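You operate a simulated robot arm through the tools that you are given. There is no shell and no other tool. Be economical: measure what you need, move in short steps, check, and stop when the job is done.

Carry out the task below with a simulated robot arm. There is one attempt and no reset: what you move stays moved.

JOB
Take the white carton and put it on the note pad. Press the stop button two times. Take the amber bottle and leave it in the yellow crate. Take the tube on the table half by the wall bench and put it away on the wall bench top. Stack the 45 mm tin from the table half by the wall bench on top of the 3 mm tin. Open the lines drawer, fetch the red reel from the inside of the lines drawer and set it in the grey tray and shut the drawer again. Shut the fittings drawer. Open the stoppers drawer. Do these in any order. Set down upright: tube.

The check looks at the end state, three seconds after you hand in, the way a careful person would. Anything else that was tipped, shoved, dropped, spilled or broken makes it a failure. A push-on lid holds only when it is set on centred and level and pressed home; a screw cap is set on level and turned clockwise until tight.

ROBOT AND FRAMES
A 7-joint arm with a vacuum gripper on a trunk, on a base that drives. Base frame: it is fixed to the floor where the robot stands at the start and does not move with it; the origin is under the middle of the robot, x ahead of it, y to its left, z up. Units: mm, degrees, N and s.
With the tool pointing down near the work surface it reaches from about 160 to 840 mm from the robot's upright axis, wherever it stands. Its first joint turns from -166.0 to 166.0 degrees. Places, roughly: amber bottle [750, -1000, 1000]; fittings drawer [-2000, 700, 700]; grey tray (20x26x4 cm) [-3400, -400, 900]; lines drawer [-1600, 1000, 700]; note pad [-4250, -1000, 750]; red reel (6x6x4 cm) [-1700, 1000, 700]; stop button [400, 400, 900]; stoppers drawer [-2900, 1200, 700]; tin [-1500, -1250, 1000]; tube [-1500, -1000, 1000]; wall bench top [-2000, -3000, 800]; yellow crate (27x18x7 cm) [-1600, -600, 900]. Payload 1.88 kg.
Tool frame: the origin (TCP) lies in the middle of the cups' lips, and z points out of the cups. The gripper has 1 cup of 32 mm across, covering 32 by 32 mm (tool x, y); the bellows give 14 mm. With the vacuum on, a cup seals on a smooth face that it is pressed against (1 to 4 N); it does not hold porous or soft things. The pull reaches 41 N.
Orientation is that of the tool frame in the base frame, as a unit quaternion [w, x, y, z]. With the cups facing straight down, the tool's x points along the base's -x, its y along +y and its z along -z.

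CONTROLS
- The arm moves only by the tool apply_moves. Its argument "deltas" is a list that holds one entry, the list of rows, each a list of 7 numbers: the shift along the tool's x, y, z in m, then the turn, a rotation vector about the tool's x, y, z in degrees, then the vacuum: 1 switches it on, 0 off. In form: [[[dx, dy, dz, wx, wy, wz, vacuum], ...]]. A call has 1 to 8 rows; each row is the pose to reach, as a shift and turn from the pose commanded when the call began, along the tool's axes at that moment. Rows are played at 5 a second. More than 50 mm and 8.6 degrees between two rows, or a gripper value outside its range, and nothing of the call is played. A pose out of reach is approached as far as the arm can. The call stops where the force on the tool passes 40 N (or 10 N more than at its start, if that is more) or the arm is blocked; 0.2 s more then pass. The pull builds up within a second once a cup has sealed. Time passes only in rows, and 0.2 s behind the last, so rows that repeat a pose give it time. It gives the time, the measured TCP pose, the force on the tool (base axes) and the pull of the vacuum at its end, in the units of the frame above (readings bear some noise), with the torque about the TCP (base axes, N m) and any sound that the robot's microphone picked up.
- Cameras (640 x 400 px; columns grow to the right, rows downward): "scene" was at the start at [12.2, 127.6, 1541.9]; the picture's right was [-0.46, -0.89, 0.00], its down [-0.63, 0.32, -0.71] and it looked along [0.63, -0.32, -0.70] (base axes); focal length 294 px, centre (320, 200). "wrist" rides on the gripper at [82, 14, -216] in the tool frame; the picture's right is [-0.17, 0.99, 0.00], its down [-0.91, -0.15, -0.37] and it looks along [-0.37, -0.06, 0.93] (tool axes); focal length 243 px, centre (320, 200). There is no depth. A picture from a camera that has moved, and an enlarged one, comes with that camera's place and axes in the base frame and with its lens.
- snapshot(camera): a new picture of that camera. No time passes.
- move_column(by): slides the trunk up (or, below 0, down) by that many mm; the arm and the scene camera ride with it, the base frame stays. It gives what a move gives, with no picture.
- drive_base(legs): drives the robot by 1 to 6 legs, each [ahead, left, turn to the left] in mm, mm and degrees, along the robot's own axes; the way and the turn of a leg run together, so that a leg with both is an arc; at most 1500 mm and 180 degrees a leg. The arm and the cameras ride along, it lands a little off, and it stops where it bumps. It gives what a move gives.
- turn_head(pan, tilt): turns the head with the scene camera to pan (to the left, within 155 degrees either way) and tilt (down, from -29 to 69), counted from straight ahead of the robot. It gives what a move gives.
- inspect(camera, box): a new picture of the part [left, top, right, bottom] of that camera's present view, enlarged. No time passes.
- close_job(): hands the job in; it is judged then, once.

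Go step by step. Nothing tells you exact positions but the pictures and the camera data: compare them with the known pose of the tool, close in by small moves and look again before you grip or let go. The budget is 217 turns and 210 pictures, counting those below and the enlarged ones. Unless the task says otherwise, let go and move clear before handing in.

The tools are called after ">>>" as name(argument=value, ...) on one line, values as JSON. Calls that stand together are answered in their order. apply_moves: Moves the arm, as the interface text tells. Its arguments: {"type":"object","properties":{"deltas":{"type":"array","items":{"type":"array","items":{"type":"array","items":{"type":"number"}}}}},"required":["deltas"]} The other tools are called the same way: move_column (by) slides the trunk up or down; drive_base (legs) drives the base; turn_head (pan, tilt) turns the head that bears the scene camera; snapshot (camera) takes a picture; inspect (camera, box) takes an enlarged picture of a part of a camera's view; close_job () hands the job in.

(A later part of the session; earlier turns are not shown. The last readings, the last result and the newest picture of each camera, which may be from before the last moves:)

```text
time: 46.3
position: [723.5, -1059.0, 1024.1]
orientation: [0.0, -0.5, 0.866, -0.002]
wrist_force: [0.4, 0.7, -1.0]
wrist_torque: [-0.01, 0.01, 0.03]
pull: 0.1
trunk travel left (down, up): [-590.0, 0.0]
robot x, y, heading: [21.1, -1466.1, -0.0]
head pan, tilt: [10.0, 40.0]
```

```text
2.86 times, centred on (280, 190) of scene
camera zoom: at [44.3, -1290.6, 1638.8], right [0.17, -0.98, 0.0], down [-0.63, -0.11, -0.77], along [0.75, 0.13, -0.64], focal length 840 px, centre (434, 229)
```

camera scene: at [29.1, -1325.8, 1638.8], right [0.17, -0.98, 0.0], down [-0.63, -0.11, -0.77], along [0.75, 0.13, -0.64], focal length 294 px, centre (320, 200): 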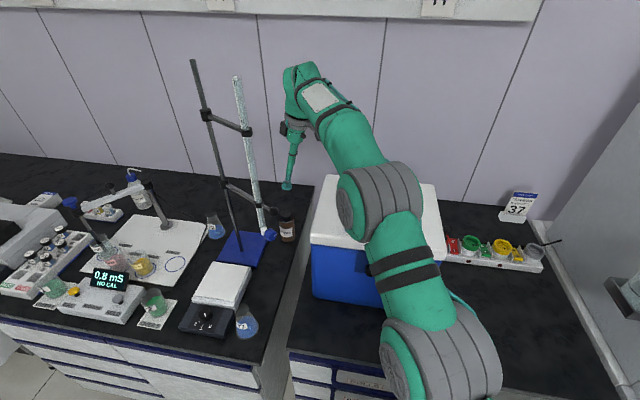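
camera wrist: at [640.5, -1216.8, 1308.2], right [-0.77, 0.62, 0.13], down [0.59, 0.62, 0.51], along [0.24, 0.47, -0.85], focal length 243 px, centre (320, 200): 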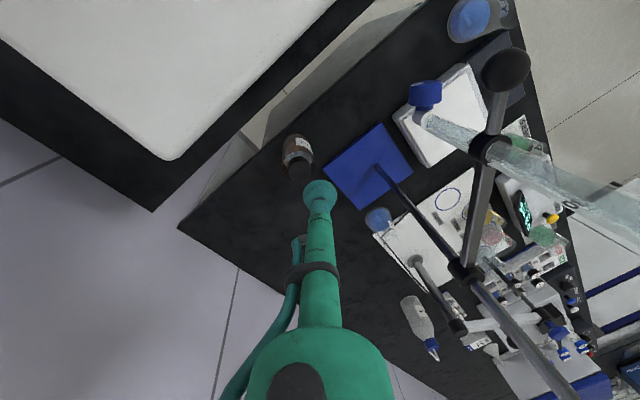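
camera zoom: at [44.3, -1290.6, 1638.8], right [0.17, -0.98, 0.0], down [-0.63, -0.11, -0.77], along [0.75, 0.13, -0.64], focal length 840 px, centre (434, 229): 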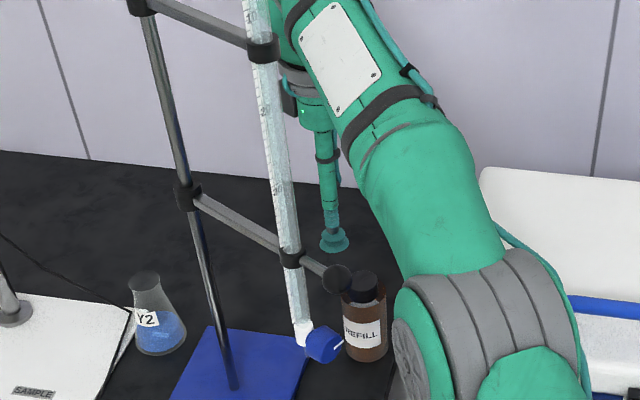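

Wrist view confirms the cap at (727, -1087, 966). Centering and lowering to just above.

>>> apply_moves(deltas=[[[0.012, -0.009, 0, 0, 0, 0, 0], [0.0225, -0.017, 0, 0, 0, 0, 0], [0.0225, -0.017, 0.02, 0, 0, 0, 0], [0.0225, -0.017, 0.04, 0, 0, 0, 0], [0.0225, -0.017, 0.04, 0, 0, 0, 0]]])

>>> inspect(camera="wrist", box=[270, 140, 370, 240])

>>> inspect(camera="scene", box=[230, 160, 350, 260])

```text
time: 47.5
position: [727.1, -1087.7, 983.3]
orientation: [0.0, -0.5, 0.866, -0.001]
wrist_force: [-0.1, 0.3, 0.6]
wrist_torque: [-0.01, -0.01, 0.02]
pull: 0.1
trunk travel left (down, up): [-590.0, 0.0]
robot x, y, heading: [21.0, -1470.4, 0.0]
head pan, tilt: [10.0, 40.0]
```

```text
4.00 times, centred on (320, 190) of wrist
camera zoom: at [672.2, -1150.3, 1199.5], right [-0.77, 0.64, 0.0], down [0.59, 0.72, 0.37], along [0.24, 0.29, -0.93], focal length 970 px, centre (320, 240)
```

zoom: 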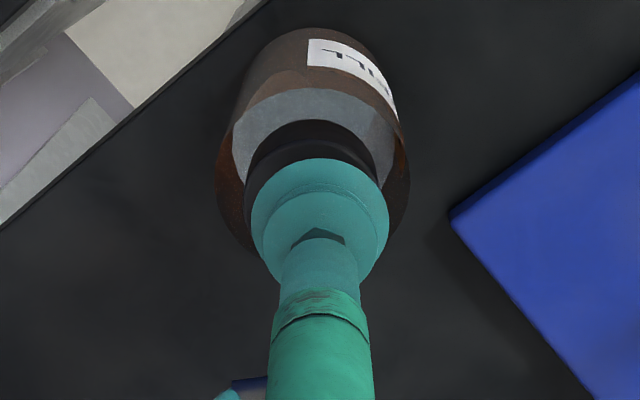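

```text
4.00 times, centred on (290, 210) of scene
camera zoom: at [44.2, -1290.9, 1638.8], right [0.17, -0.99, 0.0], down [-0.63, -0.11, -0.77], along [0.75, 0.13, -0.64], focal length 1176 px, centre (440, 160)
```

zoom: 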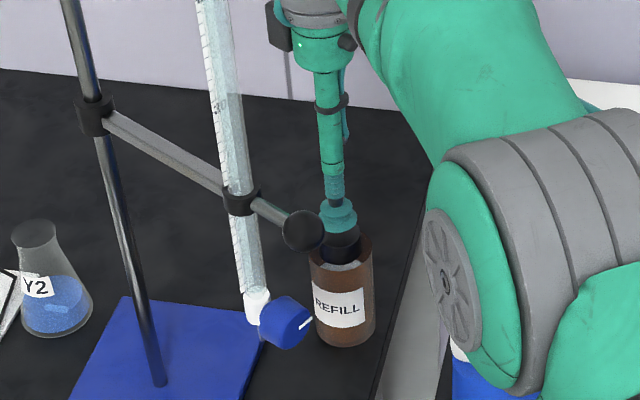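

Nearly centered; shifting 2 mm and pressing down with vacuum on.

>>> apply_moves(deltas=[[[0, -0.002, 0.008, 0, 0, 0, 1], [0, -0.002, 0.014, 0, 0, 0, 1], [0, -0.002, 0.018, 0, 0, 0, 1], [0, -0.002, 0.021, 0, 0, 0, 1], [0, -0.002, 0.021, 0, 0, 0, 1], [0, -0.002, 0.021, 0, 0, 0, 1]]])

```text
time: 48.9
position: [728.7, -1089.6, 964.0]
orientation: [0.001, -0.499, 0.867, -0.002]
wrist_force: [-0.4, -1.0, 13.4]
wrist_torque: [0.01, 0.05, -0.03]
pull: 40.8
trunk travel left (down, up): [-590.0, 0.0]
robot x, y, heading: [21.9, -1470.3, -0.2]
head pan, tilt: [10.0, 40.0]
```

Sealed at full pull. Lifting while drawing back toward the robot, between burette and cooler.

>>> apply_moves(deltas=[[[0, 0, -0.03, 0, 0, 0, 1], [0.005, 0, -0.07, 0, 0, 0, 1], [0.02, 0, -0.11, 0, 0, 0, 1], [0.04, 0, -0.15, 0, 0, 0, 1], [0.055, 0, -0.19, 0, 0, 0, 1], [0.075, 0, -0.23, 0, 0, 0, 1], [0.095, 0, -0.27, 0, 0, 0, 1], [0.11, 0, -0.3, 0, 0, 0, 1]]])

>>> snapshot(camera="scene")

>>> snapshot(camera="wrist")

```text
time: 50.7
position: [672.1, -1184.2, 1262.7]
orientation: [-0.002, -0.499, 0.866, -0.002]
wrist_force: [-0.5, 0.4, -2.3]
wrist_torque: [-0.02, 0.04, 0.02]
pull: 40.7
trunk travel left (down, up): [-590.0, 0.0]
robot x, y, heading: [20.1, -1467.9, 0.1]
head pan, tilt: [10.0, 40.0]
```

```text
168 pictures are left
camera scene: at [44.2, -1290.9, 1638.8], right [0.17, -0.99, 0.0], down [-0.63, -0.11, -0.77], along [0.75, 0.13, -0.64], focal length 294 px, centre (320, 200)
```

scene: 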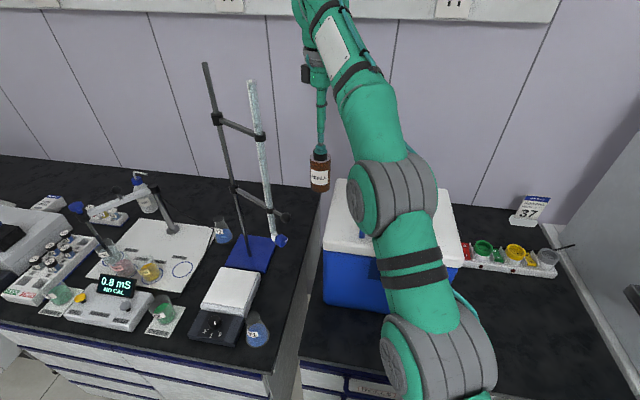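

```text
167 pictures are left
camera wrist: at [619.3, -1246.9, 1479.1], right [-0.77, 0.64, 0.0], down [0.59, 0.72, 0.37], along [0.24, 0.28, -0.93], focal length 243 px, centre (320, 200)
```

wrist: 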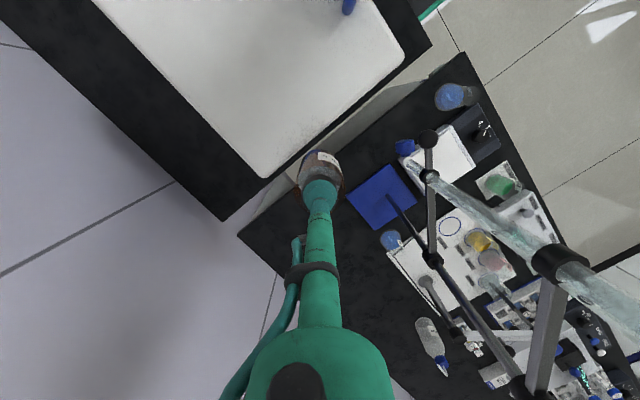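

Bottle is held hanging. Retracting over the cooler, higher, back close to the robot.

>>> apply_moves(deltas=[[[0.02, 0, -0.03, 0, 0, 0, 1], [0.05, 0.01, -0.055, 0, 0, 0, 1], [0.09, 0.025, -0.07, 0, 0, 0, 1], [0.13, 0.045, -0.08, 0, 0, 0, 1], [0.17, 0.065, -0.08, 0, 0, 0, 1], [0.21, 0.08, -0.08, 0, 0, 0, 1], [0.25, 0.095, -0.08, 0, 0, 0, 1], [0.29, 0.11, -0.08, 0, 0, 0, 1]]])

>>> apply_moves(deltas=[[[0.04, 0.015, 0, 0, 0, 8, 1], [0.08, 0.03, 0, 0, 0, 16, 1], [0.115, 0.04, 0, 0, 0, 24, 1], [0.115, 0.04, 0, 0, 0, 32, 1], [0.115, 0.04, 0, 0, 0, 40, 1], [0.115, 0.04, 0, 0, 0, 48, 1], [0.115, 0.04, 0, 0, 0, 56, 1], [0.115, 0.04, 0, 0, 0, 60, 1]]])

>>> turn_head(pan=150, tilt=25)

>>> snapshot(camera="scene")

>>> snapshot(camera="wrist")

```text
time: 52.5
position: [432.0, -1378.7, 1340.8]
orientation: [0.0, -0.499, 0.867, -0.002]
wrist_force: [0.3, 0.5, -2.0]
wrist_torque: [0.03, -0.01, 0.05]
pull: 40.2
trunk travel left (down, up): [-590.0, 0.0]
robot x, y, heading: [19.6, -1469.8, -0.4]
head pan, tilt: [10.0, 40.0]
```

```text
time: 54.3
position: [340.3, -1457.2, 1342.7]
orientation: [0.0, 0.002, 1.0, -0.001]
wrist_force: [-0.8, 0.0, -1.7]
wrist_torque: [0.0, -0.01, 0.0]
pull: 40.8
trunk travel left (down, up): [-590.0, 0.0]
robot x, y, heading: [20.4, -1468.3, -0.3]
head pan, tilt: [10.0, 40.0]
```

```text
time: 56.5
position: [341.0, -1457.3, 1344.3]
orientation: [0.0, 0.0, 1.0, -0.002]
wrist_force: [-0.1, -0.6, -2.3]
wrist_torque: [-0.01, 0.03, 0.01]
pull: 40.8
trunk travel left (down, up): [-590.0, 0.0]
robot x, y, heading: [23.4, -1469.5, 0.2]
head pan, tilt: [150.0, 25.0]
```

```text
166 pictures are left
camera scene: at [-119.4, -1259.4, 1662.1], right [0.5, 0.86, 0.0], down [0.37, -0.21, -0.91], along [-0.78, 0.45, -0.42], focal length 294 px, centre (320, 200)
```

scene: 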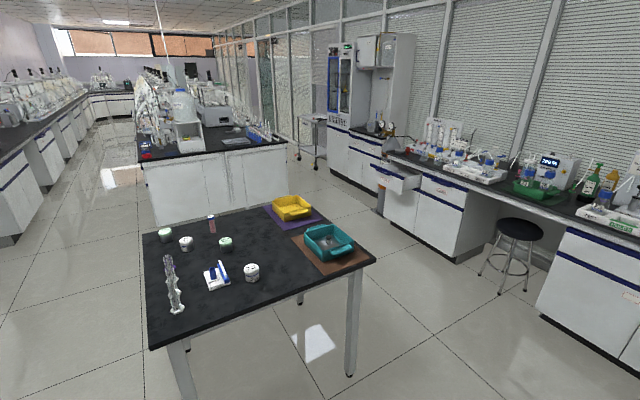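

```text
165 pictures are left
camera wrist: at [257.3, -1442.9, 1559.6], right [0.17, 0.99, 0.0], down [0.91, -0.15, 0.38], along [0.37, -0.07, -0.93], focal length 243 px, centre (320, 200)
```

wrist: 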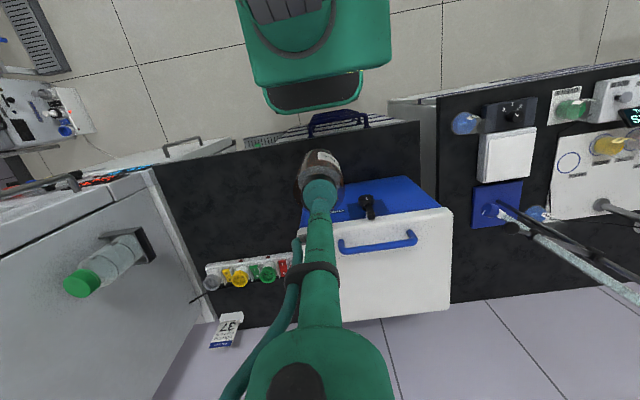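

Table spans x -1700…-900, y -1390…-530, with the yellow crate near (-1500, -650). I'll drive around to stand on its +y side facing it, carrying the bottle.

>>> drive_base(legs=[[-100, 0, 0], [0, 1420, 0], [-1400, 0, 0], [0, 0, -90]])

>>> turn_head(pan=15, tilt=40)

>>> snapshot(camera="scene")

>>> snapshot(camera="wrist")

```text
time: 74.7
position: [-1478.7, -380.9, 1344.1]
orientation: [-0.001, 0.722, 0.692, -0.001]
wrist_force: [-0.5, 0.2, -2.2]
wrist_torque: [0.01, 0.0, 0.01]
pull: 40.5
trunk travel left (down, up): [-590.0, 0.0]
robot x, y, heading: [-1476.7, -60.6, -92.7]
head pan, tilt: [150.0, 25.0]
```

```text
time: 76.9
position: [-1479.1, -381.4, 1344.1]
orientation: [-0.001, 0.722, 0.691, -0.001]
wrist_force: [0.4, 0.2, -3.0]
wrist_torque: [0.02, 0.0, 0.03]
pull: 40.9
trunk travel left (down, up): [-590.0, 0.0]
robot x, y, heading: [-1477.6, -64.5, -92.7]
head pan, tilt: [15.0, 40.0]
```

```text
164 pictures are left
camera scene: at [-1293.0, -90.3, 1638.8], right [-0.98, -0.22, 0.0], down [-0.14, 0.63, -0.77], along [0.17, -0.75, -0.64], focal length 294 px, centre (320, 200)
```

scene: 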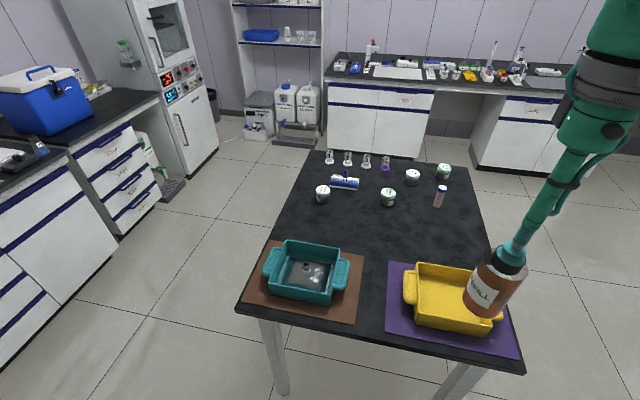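

```text
163 pictures are left
camera wrist: at [-1461.0, -299.3, 1559.6], right [0.98, -0.21, 0.0], down [-0.19, -0.91, 0.38], along [-0.08, -0.37, -0.93], focal length 243 px, centre (320, 200)
```

wrist: 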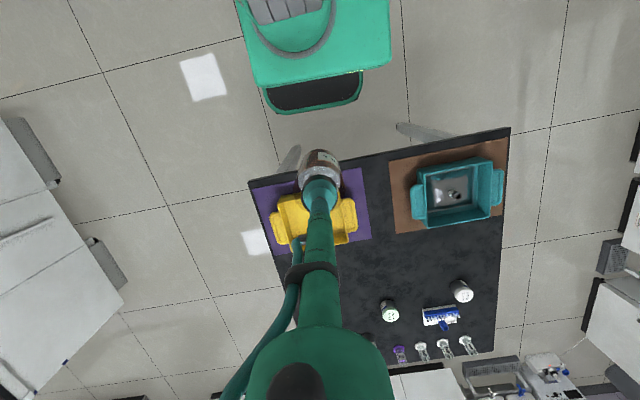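

Crate centre ≈ (-1545, -600). Moving the bottle over it and lowering to hover.

>>> apply_moves(deltas=[[[-0.045, -0.012, 0, 0, 0, 0, 1], [-0.09, -0.024, 0, 0, 0, 0, 1], [-0.135, -0.036, 0, 0, 0, 0, 1], [-0.18, -0.048, 0, 0, 0, 0, 1], [-0.222, -0.056, 0, 0, 0, 0, 1], [-0.222, -0.056, 0.05, 0, 0, 0, 1], [-0.222, -0.056, 0.1, 0, 0, 0, 1], [-0.222, -0.056, 0.15, 0, 0, 0, 1]]])

>>> apply_moves(deltas=[[[0, 0, 0.05, 0, 0, 0, 1], [0, 0, 0.1, 0, 0, 0, 1], [0, 0, 0.1, 0, 0, 0, 1]]])

>>> snapshot(camera="scene")

>>> snapshot(camera="wrist")

```text
time: 78.7
position: [-1544.9, -603.2, 1191.6]
orientation: [0.0, 0.723, 0.691, -0.002]
wrist_force: [-0.3, 0.0, -1.7]
wrist_torque: [0.02, -0.02, 0.03]
pull: 40.5
trunk travel left (down, up): [-590.0, 0.0]
robot x, y, heading: [-1475.0, -61.4, -92.4]
head pan, tilt: [15.0, 40.0]
```

```text
time: 79.5
position: [-1542.8, -602.7, 1092.3]
orientation: [-0.001, 0.723, 0.691, -0.002]
wrist_force: [-0.3, 1.4, -2.3]
wrist_torque: [-0.01, 0.02, -0.01]
pull: 40.8
trunk travel left (down, up): [-590.0, 0.0]
robot x, y, heading: [-1479.4, -60.5, -92.7]
head pan, tilt: [15.0, 40.0]
```

```text
162 pictures are left
camera scene: at [-1293.0, -90.6, 1638.8], right [-0.98, -0.22, 0.0], down [-0.14, 0.63, -0.77], along [0.17, -0.75, -0.64], focal length 294 px, centre (320, 200)
```

scene: 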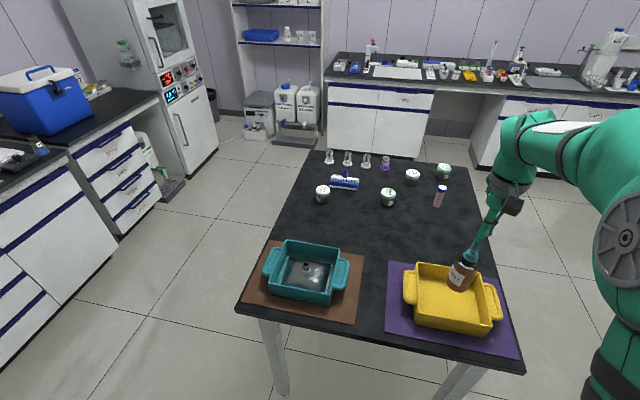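

```text
161 pictures are left
camera wrist: at [-1525.9, -521.4, 1307.8], right [0.98, -0.21, 0.0], down [-0.19, -0.91, 0.38], along [-0.08, -0.37, -0.93], focal length 243 px, centre (320, 200)
```

wrist: 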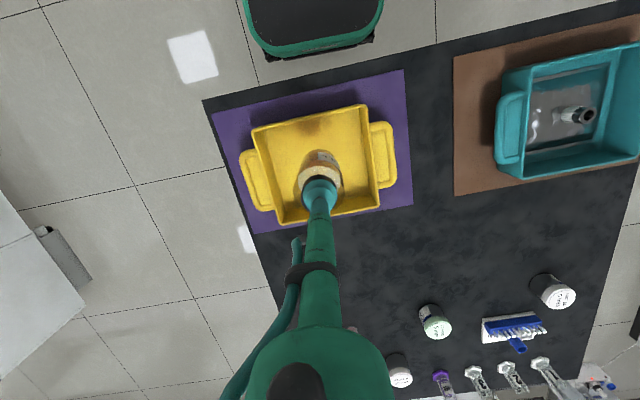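

Centered over the crate. Lowering until contact.

>>> apply_moves(deltas=[[[0.002, -0.006, 0.045, 0, 0, 0, 1], [0.002, -0.006, 0.085, 0, 0, 0, 1], [0.002, -0.006, 0.1, 0, 0, 0, 1], [0.002, -0.006, 0.106, 0, 0, 0, 1], [0.002, -0.006, 0.11, 0, 0, 0, 1], [0.002, -0.006, 0.11, 0, 0, 0, 1]]])

>>> inspect(camera="scene", box=[380, 220, 540, 360])

```text
time: 80.9
position: [-1550.4, -599.1, 983.0]
orientation: [-0.002, 0.722, 0.692, -0.001]
wrist_force: [0.7, -0.6, -1.7]
wrist_torque: [-0.01, -0.03, -0.03]
pull: 40.4
trunk travel left (down, up): [-590.0, 0.0]
robot x, y, heading: [-1477.0, -58.2, -92.5]
head pan, tilt: [15.0, 40.0]
```

```text
2.86 times, centred on (460, 290) of scene
camera zoom: at [-1293.1, -90.5, 1638.8], right [-0.98, -0.22, 0.0], down [-0.14, 0.63, -0.77], along [0.17, -0.75, -0.64], focal length 840 px, centre (-80, -57)
```

zoom: 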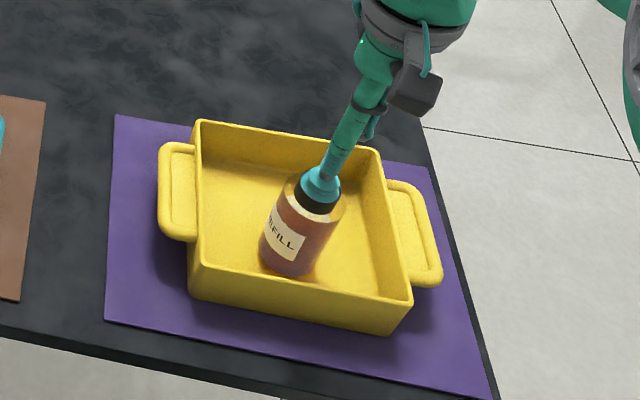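

>>> apply_moves(deltas=[[[0, 0, 0.005, 0, 0, 0, 1], [0, 0, 0.01, 0, 0, 0, 1], [0, 0, 0.014, 0, 0, 0, 1], [0, 0, 0.014, 0, 0, 0, 1]]])

```text
time: 81.9
position: [-1551.2, -599.1, 972.5]
orientation: [0.001, 0.723, 0.691, -0.003]
wrist_force: [-0.1, 4.5, 25.9]
wrist_torque: [0.11, -0.09, -0.03]
pull: 40.4
trunk travel left (down, up): [-590.0, 0.0]
robot x, y, heading: [-1476.3, -61.8, -92.4]
head pan, tilt: [15.0, 40.0]
```

Bottle is on the crate floor. Easing pressure, releasing, and rising.

>>> apply_moves(deltas=[[[0, 0, -0.005, 0, 0, 0, 1], [0, 0, -0.005, 0, 0, 0, 0], [0, 0, -0.005, 0, 0, 0, 0], [0, 0, -0.005, 0, 0, 0, 0], [0, 0, -0.005, 0, 0, 0, 0]]])

>>> apply_moves(deltas=[[[0, 0, -0.01, 0, 0, 0, 0], [0, 0, -0.03, 0, 0, 0, 0], [0, 0, -0.07, 0, 0, 0, 0], [0, 0, -0.12, 0, 0, 0, 0], [0, 0, -0.16, 0, 0, 0, 0], [0, 0, -0.2, 0, 0, 0, 0]]])

>>> snapshot(camera="wrist")

>>> inspect(camera="scene", box=[300, 140, 540, 360])

```text
time: 83.1
position: [-1552.2, -598.6, 975.0]
orientation: [-0.001, 0.722, 0.692, -0.001]
wrist_force: [-0.2, -0.1, 0.1]
wrist_torque: [0.0, 0.02, -0.03]
pull: 0.1
trunk travel left (down, up): [-590.0, 0.0]
robot x, y, heading: [-1477.9, -61.7, -92.4]
head pan, tilt: [15.0, 40.0]
```

```text
time: 84.5
position: [-1552.3, -598.7, 1176.4]
orientation: [-0.002, 0.722, 0.692, -0.001]
wrist_force: [-0.2, 0.6, -0.2]
wrist_torque: [0.01, 0.01, -0.02]
pull: 0.1
trunk travel left (down, up): [-590.0, 0.0]
robot x, y, heading: [-1479.3, -60.9, -92.5]
head pan, tilt: [15.0, 40.0]
```

```text
159 pictures are left
camera wrist: at [-1534.8, -516.4, 1392.2], right [0.98, -0.21, 0.0], down [-0.19, -0.91, 0.38], along [-0.08, -0.37, -0.93], focal length 243 px, centre (320, 200)
```

wrist: 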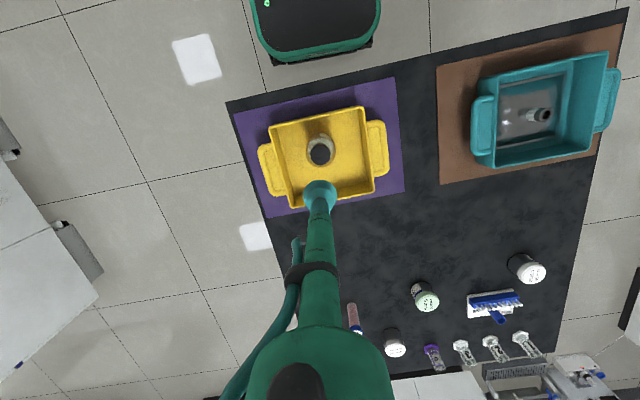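

```text
1.82 times, centred on (420, 250) of scene
camera zoom: at [-1293.1, -90.4, 1638.8], right [-0.98, -0.22, 0.0], down [-0.14, 0.63, -0.77], along [0.17, -0.75, -0.64], focal length 535 px, centre (138, 109)
```

zoom: 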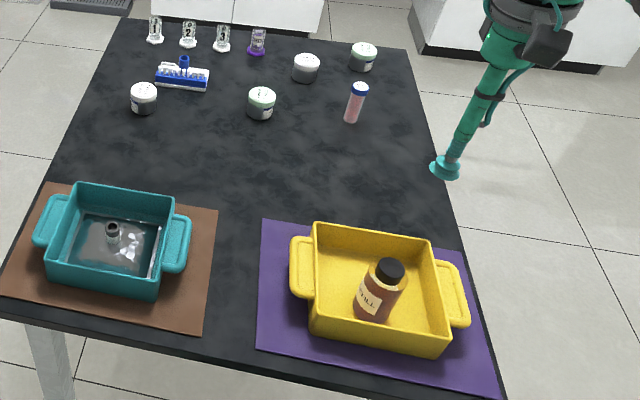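

Bottle is upright in the crate. Now reading the tin labels.

>>> inspect(camera="scene", box=[300, 140, 460, 220])

>>> inspect(camera="wrist", box=[340, 240, 560, 370])

```text
4.00 times, centred on (380, 180) of scene
camera zoom: at [-1293.1, -90.4, 1638.8], right [-0.98, -0.22, 0.0], down [-0.14, 0.63, -0.77], along [0.17, -0.75, -0.64], focal length 1176 px, centre (80, 280)
```

zoom: 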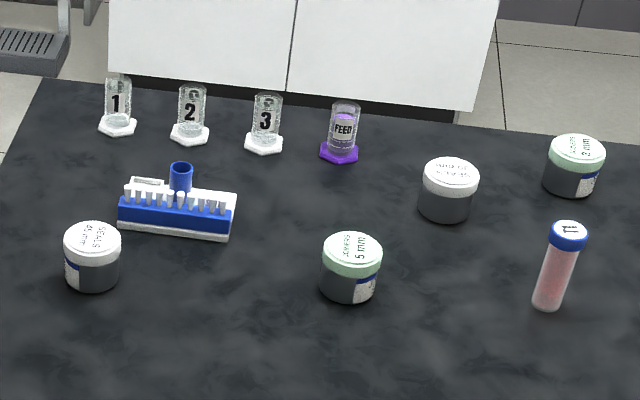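

```text
2.91 times, centred on (450, 305) of wrist
camera zoom: at [-1534.8, -516.4, 1392.2], right [0.98, -0.21, 0.0], down [-0.19, -0.91, 0.38], along [-0.08, -0.37, -0.93], focal length 706 px, centre (-58, -106)
```

zoom: 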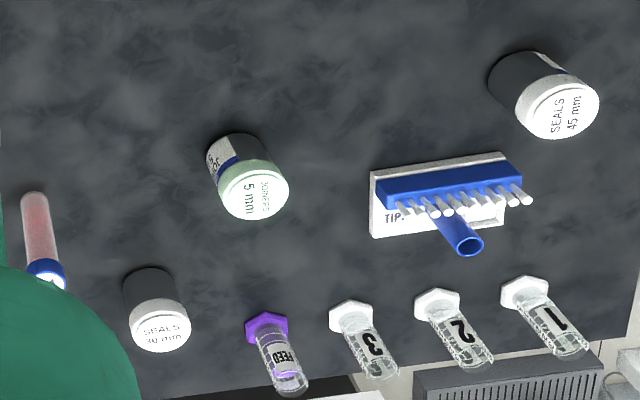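

>>> inspect(camera="scene", box=[430, 165, 460, 190])

>>> inspect(camera="scene", box=[375, 190, 405, 215])

>>> inspect(camera="wrist", box=[400, 270, 450, 320])

```text
16.00 times, centred on (445, 178) of scene
camera zoom: at [-1293.1, -90.4, 1638.8], right [-0.98, -0.22, 0.0], down [-0.14, 0.63, -0.77], along [0.17, -0.75, -0.64], focal length 4705 px, centre (-1680, 560)
```

zoom: 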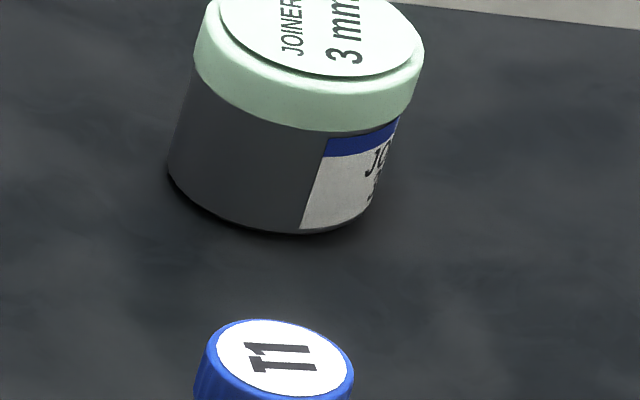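

```text
16.00 times, centred on (390, 202) of scene
camera zoom: at [-1293.1, -90.4, 1638.8], right [-0.98, -0.22, 0.0], down [-0.14, 0.63, -0.77], along [0.17, -0.75, -0.64], focal length 4705 px, centre (-800, 160)
```

zoom: 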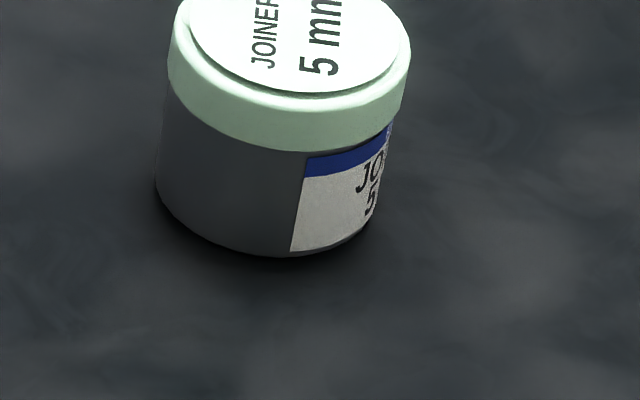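

```text
8.00 times, centred on (425, 295) of wrist
camera zoom: at [-1534.8, -516.4, 1392.2], right [0.98, -0.21, 0.0], down [-0.19, -0.91, 0.38], along [-0.08, -0.37, -0.93], focal length 1941 px, centre (-520, -560)
```

zoom: 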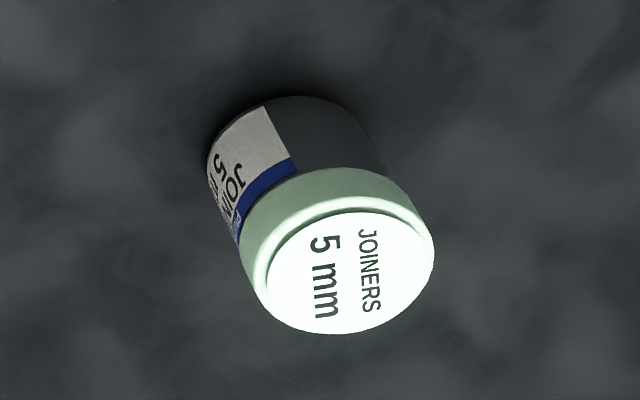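

The 3 mm tin is rear right (≈ -1587, -1264), the 45 mm tin ≈ (-1105, -1000), and tube T1 ≈ (-1556, -1075). All are reachable from the table's wall-bench side, so I'll retract and drive round there.

>>> apply_moves(deltas=[[[0.045, 0.015, -0.02, 0, 0, 0, 0], [0.09, 0.03, -0.05, 0, 0, 0, 0], [0.135, 0.045, -0.08, 0, 0, 0, 0], [0.18, 0.055, -0.11, 0, 0, 0, 0], [0.22, 0.06, -0.13, 0, 0, 0, 0]]])

>>> drive_base(legs=[[0, 1130, 2.5], [1500, 0, 0], [370, 0, 0]])

>>> turn_head(pan=-70, tilt=35)

>>> snapshot(camera="scene")

```text
refused: row 1 steps farther than a row can; nothing moved
```

```text
time: 99.2
position: [-469.3, -2494.3, 1176.7]
orientation: [-0.002, 0.72, 0.694, -0.001]
wrist_force: [0.9, -0.2, -0.7]
wrist_torque: [0.02, 0.02, 0.0]
pull: 0.0
trunk travel left (down, up): [-590.0, 0.0]
robot x, y, heading: [-395.9, -1957.3, -92.2]
head pan, tilt: [15.0, 40.0]
```

```text
time: 100.8
position: [-469.0, -2494.7, 1176.5]
orientation: [-0.001, 0.72, 0.694, -0.002]
wrist_force: [0.7, -0.5, 0.4]
wrist_torque: [0.01, -0.02, 0.0]
pull: 0.2
trunk travel left (down, up): [-590.0, 0.0]
robot x, y, heading: [-397.1, -1956.2, -92.3]
head pan, tilt: [-70.0, 35.0]
```

```text
152 pictures are left
camera scene: at [-315.4, -1929.6, 1646.4], right [-0.31, 0.95, 0.0], down [0.55, 0.18, -0.82], along [-0.78, -0.25, -0.57], focal length 294 px, centre (320, 200)
```

scene: 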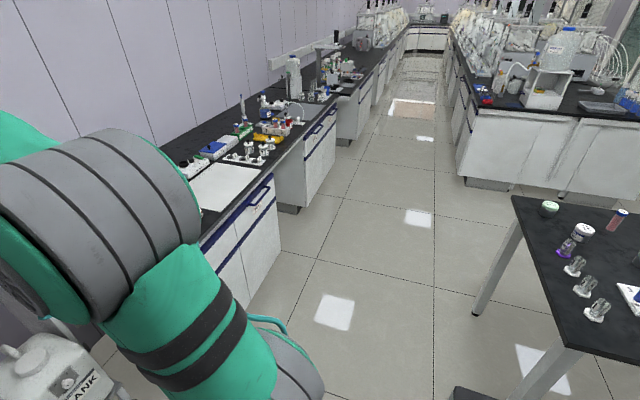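

The retract was refused (row too long) but the drive was clear. Retracting now with shorter rows.

>>> apply_moves(deltas=[[[0.04, 0.01, -0.02, 0, 0, 0, 0], [0.08, 0.02, -0.04, 0, 0, 0, 0], [0.12, 0.03, -0.06, 0, 0, 0, 0], [0.16, 0.04, -0.08, 0, 0, 0, 0], [0.2, 0.05, -0.1, 0, 0, 0, 0], [0.22, 0.06, -0.12, 0, 0, 0, 0]]])

```text
time: 102.2
position: [-399.2, -2275.8, 1295.2]
orientation: [-0.001, 0.721, 0.693, -0.002]
wrist_force: [-0.5, 0.4, 0.5]
wrist_torque: [-0.02, -0.02, -0.02]
pull: 0.1
trunk travel left (down, up): [-590.0, 0.0]
robot x, y, heading: [-398.1, -1955.3, -92.3]
head pan, tilt: [-70.0, 35.0]
```

>>> drive_base(legs=[[0, 0, -177.7], [0, 930, 0], [190, 0, 0]])

>>> turn_head(pan=10, tilt=45)

>>> snapshot(camera="scene")

>>> snapshot(camera="wrist")

```text
time: 115.4
position: [-1312.4, -1440.2, 1294.7]
orientation: [0.001, -0.705, 0.709, -0.001]
wrist_force: [-0.1, -0.4, 0.8]
wrist_torque: [-0.03, -0.01, 0.03]
pull: 0.1
trunk travel left (down, up): [-590.0, 0.0]
robot x, y, heading: [-1300.4, -1761.5, 89.9]
head pan, tilt: [-70.0, 35.0]
```

```text
time: 116.9
position: [-1312.0, -1441.0, 1294.2]
orientation: [0.002, -0.706, 0.709, -0.001]
wrist_force: [-0.3, -0.1, 0.5]
wrist_torque: [-0.02, 0.03, 0.01]
pull: 0.1
trunk travel left (down, up): [-590.0, 0.0]
robot x, y, heading: [-1299.5, -1761.2, 89.9]
head pan, tilt: [10.0, 45.0]
```

```text
151 pictures are left
camera scene: at [-1480.2, -1739.4, 1631.6], right [0.99, 0.17, 0.0], down [0.12, -0.7, -0.71], along [-0.12, 0.7, -0.71], focal length 294 px, centre (320, 200)
```

scene: 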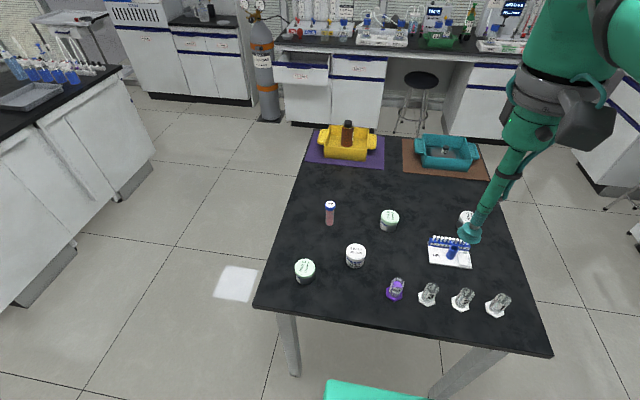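

```text
150 pictures are left
camera wrist: at [-1327.2, -1522.8, 1510.3], right [-0.99, 0.17, 0.0], down [0.15, 0.91, 0.38], along [0.07, 0.37, -0.93], focal length 243 px, centre (320, 200)
```

wrist: 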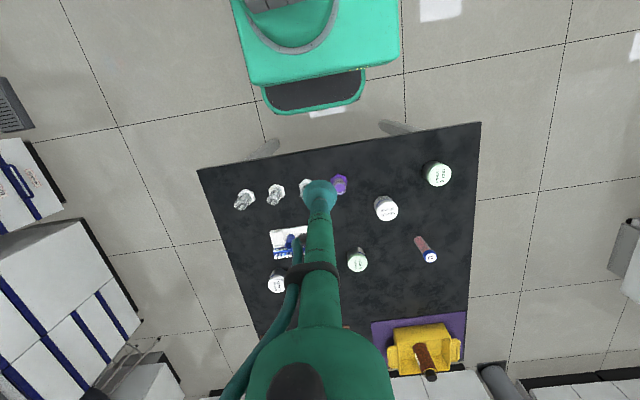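

Objects located: 45 mm tin ≈ (-1108, -1033), 3 mm tin ≈ (-1590, -1305), tube ≈ (-1555, -1090). Going over the 45 mm tin.

>>> apply_moves(deltas=[[[-0.04, -0.02, 0.01, 0, 0, 0, 0], [-0.08, -0.04, 0.02, 0, 0, 0, 0], [-0.12, -0.06, 0.03, 0, 0, 0, 0], [-0.16, -0.08, 0.04, 0, 0, 0, 0], [-0.2, -0.1, 0.05, 0, 0, 0, 0], [-0.24, -0.12, 0.06, 0, 0, 0, 0], [-0.28, -0.14, 0.07, 0, 0, 0, 0], [-0.32, -0.16, 0.08, 0, 0, 0, 0]]])

>>> apply_moves(deltas=[[[-0.04, -0.02, 0.02, 0, 0, 0, 0], [-0.088, -0.03, 0.035, 0, 0, 0, 0], [-0.088, -0.044, 0.08, 0, 0, 0, 0], [-0.088, -0.044, 0.12, 0, 0, 0, 0], [-0.088, -0.044, 0.16, 0, 0, 0, 0], [-0.088, -0.044, 0.2, 0, 0, 0, 0], [-0.088, -0.044, 0.21, 0, 0, 0, 0]]])

>>> snapshot(camera="wrist")

>>> snapshot(camera="scene")

```text
time: 118.7
position: [-1149.5, -1117.8, 1214.8]
orientation: [0.001, -0.705, 0.709, -0.002]
wrist_force: [-0.3, 0.5, -0.6]
wrist_torque: [-0.01, 0.03, 0.02]
pull: 0.1
trunk travel left (down, up): [-590.0, 0.0]
robot x, y, heading: [-1302.8, -1760.2, 89.8]
head pan, tilt: [10.0, 45.0]
```

```text
refused: row 2 steps farther than a row can; nothing moved
```

```text
149 pictures are left
camera wrist: at [-1165.3, -1200.9, 1430.5], right [-0.99, 0.17, 0.0], down [0.16, 0.91, 0.37], along [0.07, 0.37, -0.93], focal length 243 px, centre (320, 200)
```

wrist: 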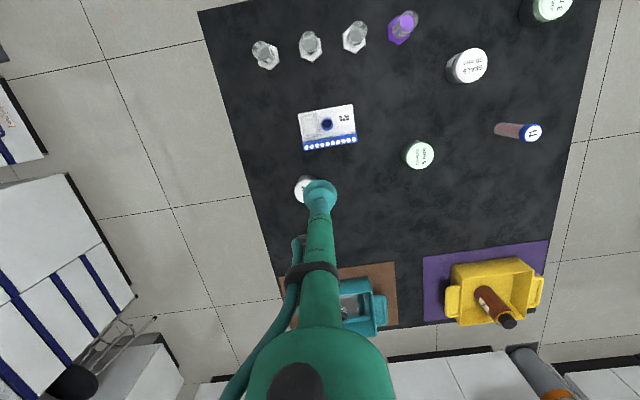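

```text
148 pictures are left
camera scene: at [-1479.9, -1738.6, 1631.6], right [0.99, 0.17, 0.0], down [0.12, -0.7, -0.71], along [-0.12, 0.7, -0.71], focal length 294 px, centre (320, 200)
```

scene: 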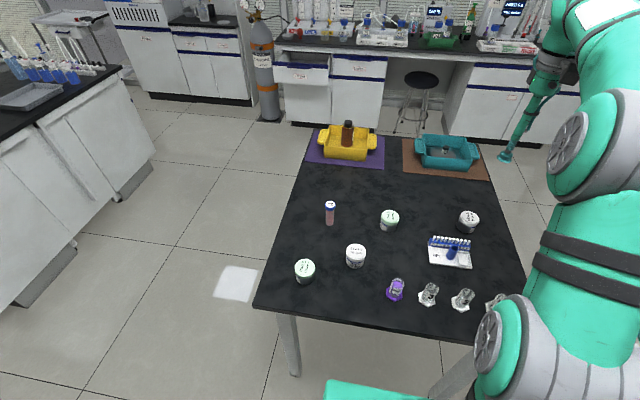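

>>> apply_moves(deltas=[[[-0.025, -0.015, 0.03, 0, 0, 0, 0], [-0.05, -0.03, 0.06, 0, 0, 0, 0], [-0.075, -0.045, 0.09, 0, 0, 0, 0], [-0.092, -0.055, 0.13, 0, 0, 0, 0], [-0.092, -0.055, 0.17, 0, 0, 0, 0], [-0.092, -0.055, 0.205, 0, 0, 0, 0], [-0.092, -0.055, 0.205, 0, 0, 0, 0]]])

>>> inspect(camera="wrist", box=[250, 110, 390, 250])

>>> inspect(camera="scene", box=[420, 160, 520, 260])

```text
time: 120.3
position: [-1092.0, -1029.3, 1009.9]
orientation: [0.001, -0.706, 0.708, -0.001]
wrist_force: [-0.9, -0.1, 0.3]
wrist_torque: [0.0, 0.01, 0.01]
pull: 0.0
trunk travel left (down, up): [-590.0, 0.0]
robot x, y, heading: [-1301.8, -1760.4, 89.8]
head pan, tilt: [10.0, 45.0]
```

```text
2.86 times, centred on (320, 180) of wrist
camera zoom: at [-1109.3, -1112.1, 1225.3], right [-0.99, 0.17, 0.0], down [0.16, 0.91, 0.38], along [0.07, 0.37, -0.93], focal length 693 px, centre (320, 257)
```

zoom: 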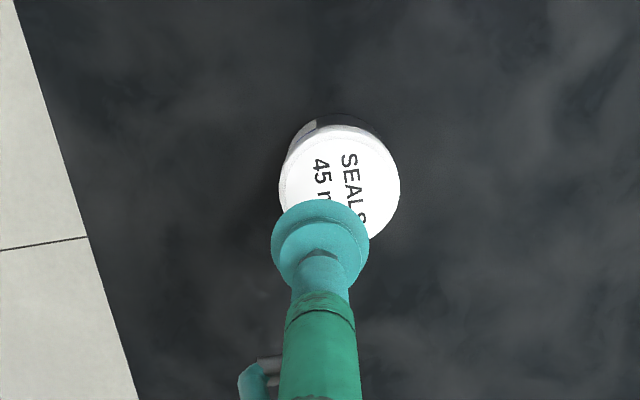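

```text
4.00 times, centred on (470, 210) of scene
camera zoom: at [-1480.1, -1739.0, 1631.6], right [0.99, 0.17, 0.0], down [0.12, -0.7, -0.71], along [-0.12, 0.7, -0.71], focal length 1176 px, centre (-280, 160)
```

zoom: 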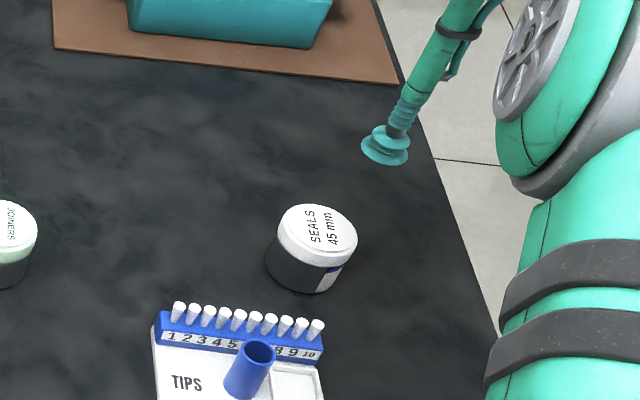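

>>> apply_moves(deltas=[[[-0.006, 0.005, 0.02, 0, 0, 0, 0], [-0.011, 0.009, 0.05, 0, 0, 0, 0], [-0.011, 0.009, 0.06, 0, 0, 0, 0], [-0.011, 0.009, 0.06, 0, 0, 0, 0]]])

>>> inspect(camera="wrist", box=[250, 110, 390, 250])

>>> inspect(camera="scene", box=[420, 160, 520, 260])

```text
time: 121.3
position: [-1103.4, -1018.9, 949.8]
orientation: [0.001, -0.706, 0.708, -0.002]
wrist_force: [-0.7, -0.1, -0.3]
wrist_torque: [0.01, -0.01, 0.01]
pull: 0.0
trunk travel left (down, up): [-590.0, 0.0]
robot x, y, heading: [-1302.2, -1765.4, 90.0]
head pan, tilt: [10.0, 45.0]
```

```text
2.86 times, centred on (320, 180) of wrist
camera zoom: at [-1118.4, -1099.9, 1165.1], right [-0.99, 0.17, 0.0], down [0.16, 0.91, 0.38], along [0.07, 0.37, -0.93], focal length 693 px, centre (320, 257)
```

zoom: 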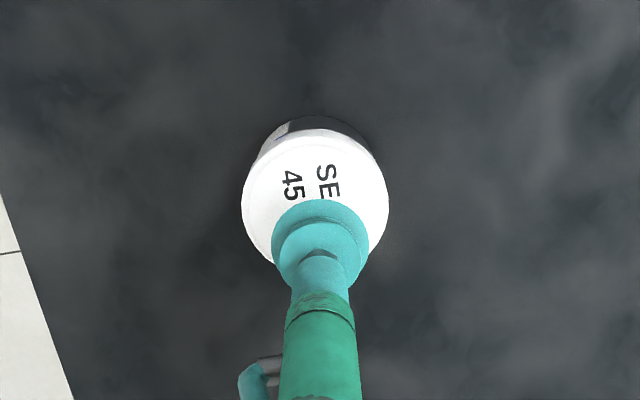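

```text
4.00 times, centred on (470, 210) of scene
camera zoom: at [-1480.2, -1739.4, 1631.6], right [0.99, 0.17, 0.0], down [0.12, -0.7, -0.71], along [-0.12, 0.7, -0.71], focal length 1176 px, centre (-280, 160)
```

zoom: 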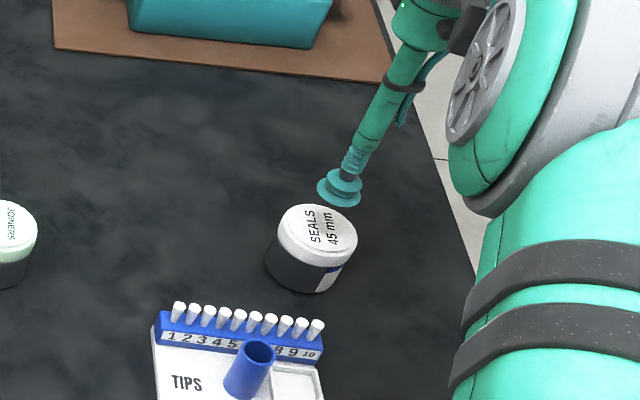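

Aligned. Lowering with vacuum in small steps.

>>> apply_moves(deltas=[[[0, -0.002, 0.02, 0, 0, 0, 1], [0, -0.002, 0.035, 0, 0, 0, 1], [0, -0.002, 0.041, 0, 0, 0, 1], [0, -0.002, 0.046, 0, 0, 0, 1], [0, -0.002, 0.05, 0, 0, 0, 1], [0, -0.002, 0.05, 0, 0, 0, 1]]])

```text
time: 122.7
position: [-1100.5, -1018.2, 904.3]
orientation: [0.004, -0.707, 0.708, 0.0]
wrist_force: [-0.2, -5.6, 19.2]
wrist_torque: [-0.11, 0.14, -0.06]
pull: 40.6
trunk travel left (down, up): [-590.0, 0.0]
robot x, y, heading: [-1302.1, -1759.9, 90.1]
head pan, tilt: [10.0, 45.0]
```

Sealed. Lifting and carrying toward the 3 mm tin.

>>> apply_moves(deltas=[[[0, 0, -0.02, 0, 0, 0, 1], [0, 0, -0.05, 0, 0, 0, 1], [0, 0, -0.09, 0, 0, 0, 1], [0, 0, -0.13, 0, 0, 0, 1], [0, 0, -0.17, 0, 0, 0, 1], [0.02, 0.035, -0.17, 0, 0, 0, 1], [0.04, 0.07, -0.17, 0, 0, 0, 1], [0.06, 0.105, -0.17, 0, 0, 0, 1]]])

>>> apply_moves(deltas=[[[0.022, 0.038, 0, 0, 0, 0, 1], [0.044, 0.076, 0, 0, 0, 0, 1], [0.066, 0.114, 0, 0, 0, 0, 1], [0.088, 0.152, 0, 0, 0, 0, 1], [0.11, 0.19, 0, 0, 0, 0, 1], [0.132, 0.228, 0, 0, 0, 0, 1], [0.154, 0.266, 0, 0, 0, 0, 1], [0.176, 0.304, 0, 0, 0, 0, 1]]])

>>> snapshot(camera="wrist")

>>> snapshot(camera="scene")

```text
time: 124.5
position: [-1208.8, -1081.2, 1072.4]
orientation: [0.001, -0.706, 0.709, -0.001]
wrist_force: [0.1, 0.4, -0.7]
wrist_torque: [0.01, 0.0, -0.01]
pull: 40.8
trunk travel left (down, up): [-590.0, 0.0]
robot x, y, heading: [-1304.3, -1757.2, 89.7]
head pan, tilt: [10.0, 45.0]
```

```text
time: 126.3
position: [-1510.0, -1253.3, 1066.3]
orientation: [0.001, -0.706, 0.708, -0.001]
wrist_force: [-0.3, 1.7, -1.0]
wrist_torque: [-0.02, 0.03, 0.0]
pull: 39.8
trunk travel left (down, up): [-590.0, 0.0]
robot x, y, heading: [-1303.5, -1757.9, 89.9]
head pan, tilt: [10.0, 45.0]
```

```text
143 pictures are left
camera wrist: at [-1525.9, -1334.9, 1282.8], right [-0.99, 0.17, 0.0], down [0.16, 0.91, 0.38], along [0.07, 0.37, -0.93], focal length 243 px, centre (320, 200)
```

wrist: 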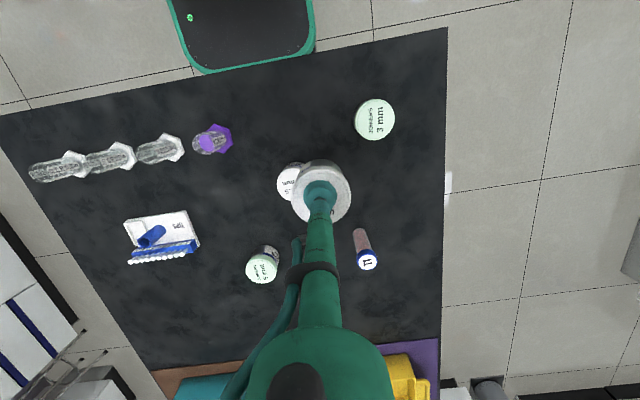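

```text
142 pictures are left
camera scene: at [-1480.3, -1739.5, 1631.6], right [0.99, 0.17, 0.0], down [0.12, -0.7, -0.71], along [-0.12, 0.7, -0.71], focal length 294 px, centre (320, 200)
```

scene: 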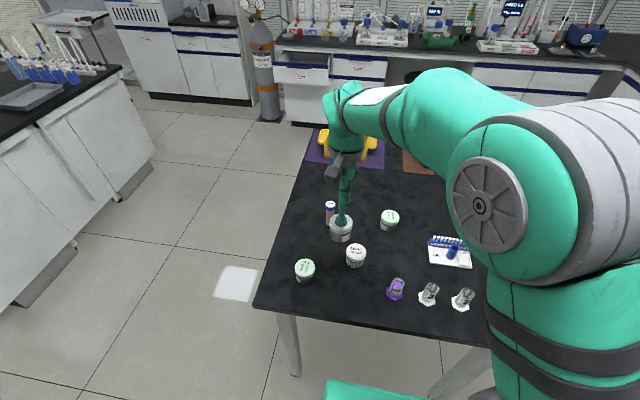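

>>> inspect(camera="wrist", box=[340, 80, 410, 160])

>>> inspect(camera="scene", box=[270, 190, 370, 290])

```text
5.00 times, centred on (375, 120) of wrist
camera zoom: at [-1525.9, -1334.9, 1282.8], right [-0.99, 0.17, 0.0], down [0.16, 0.91, 0.38], along [0.07, 0.37, -0.93], focal length 1213 px, centre (45, 600)
```

zoom: 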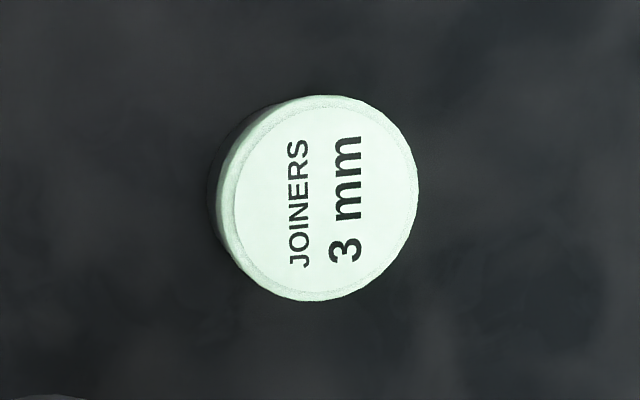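

```text
4.00 times, centred on (320, 240) of scene
camera zoom: at [-1480.3, -1739.5, 1631.6], right [0.99, 0.17, 0.0], down [0.12, -0.7, -0.71], along [-0.12, 0.7, -0.71], focal length 1176 px, centre (320, 40)
```

zoom: 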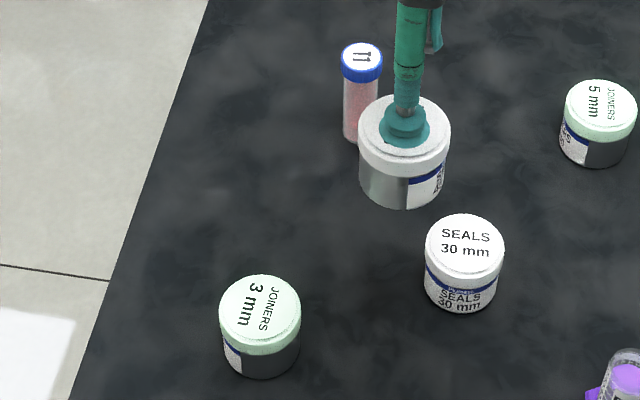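

3 mm tin centre agrees from both cameras: (-1600, -1297). Moving over it at height.

>>> apply_moves(deltas=[[[0.015, 0.03, 0, 0, 0, 0, 1], [0.03, 0.06, 0, 0, 0, 0, 1], [0.044, 0.09, 0, 0, 0, 0, 1], [0.044, 0.09, 0.02, 0, 0, 0, 1], [0.044, 0.09, 0.04, 0, 0, 0, 1], [0.044, 0.09, 0.06, 0, 0, 0, 1], [0.044, 0.09, 0.06, 0, 0, 0, 1]]])

>>> inspect(camera="scene", box=[260, 200, 360, 300])

>>> inspect(camera="wrist", box=[250, 110, 390, 250])

```text
time: 127.9
position: [-1601.1, -1296.9, 1007.0]
orientation: [0.001, -0.706, 0.709, -0.001]
wrist_force: [0.2, 0.3, -0.1]
wrist_torque: [-0.02, 0.02, -0.03]
pull: 40.9
trunk travel left (down, up): [-590.0, 0.0]
robot x, y, heading: [-1303.9, -1759.2, 89.7]
head pan, tilt: [10.0, 45.0]
```

```text
4.00 times, centred on (310, 250) of scene
camera zoom: at [-1480.4, -1739.3, 1631.6], right [0.99, 0.17, 0.0], down [0.12, -0.7, -0.71], along [-0.12, 0.7, -0.71], focal length 1176 px, centre (360, 0)
```

zoom: 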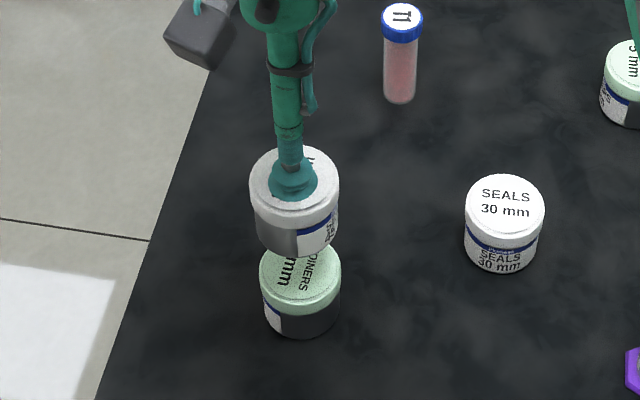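

```text
2.86 times, centred on (320, 180) of wrist
camera zoom: at [-1616.7, -1378.6, 1223.2], right [-0.99, 0.17, 0.0], down [0.16, 0.91, 0.38], along [0.07, 0.37, -0.93], focal length 693 px, centre (320, 257)
```

zoom: 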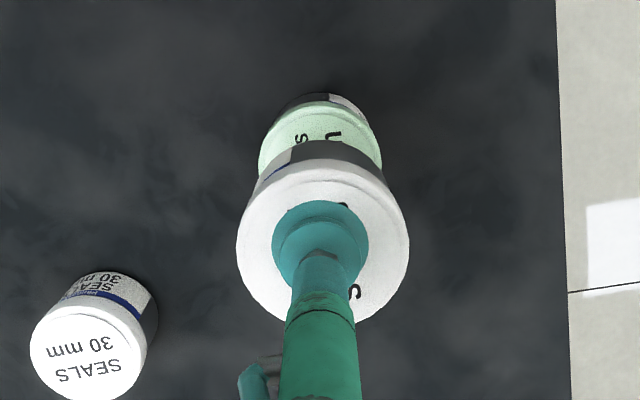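

Aligned vertically in both views. Lowering gently onto the tin.

>>> apply_moves(deltas=[[[0, 0, 0.02, 0, 0, 0, 1], [0, 0, 0.036, 0, 0, 0, 1], [0, 0, 0.04, 0, 0, 0, 1], [0, 0, 0.043, 0, 0, 0, 1], [0, 0, 0.046, 0, 0, 0, 1], [0, 0, 0.046, 0, 0, 0, 1]]])

>>> inspect(camera="scene", box=[260, 200, 360, 300])

```text
time: 129.3
position: [-1601.3, -1297.6, 961.7]
orientation: [0.001, -0.706, 0.709, -0.001]
wrist_force: [-0.3, 0.5, -0.7]
wrist_torque: [-0.02, 0.01, 0.01]
pull: 40.5
trunk travel left (down, up): [-590.0, 0.0]
robot x, y, heading: [-1301.1, -1760.5, 89.6]
head pan, tilt: [10.0, 45.0]
```

```text
4.00 times, centred on (310, 250) of scene
camera zoom: at [-1480.3, -1739.4, 1631.6], right [0.99, 0.17, 0.0], down [0.12, -0.7, -0.71], along [-0.12, 0.7, -0.71], focal length 1176 px, centre (360, 0)
```

zoom: 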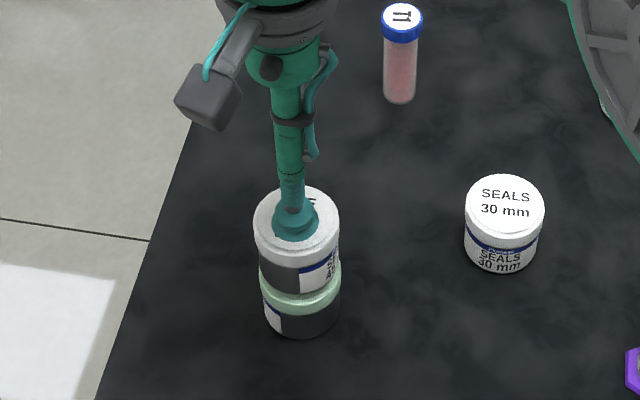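

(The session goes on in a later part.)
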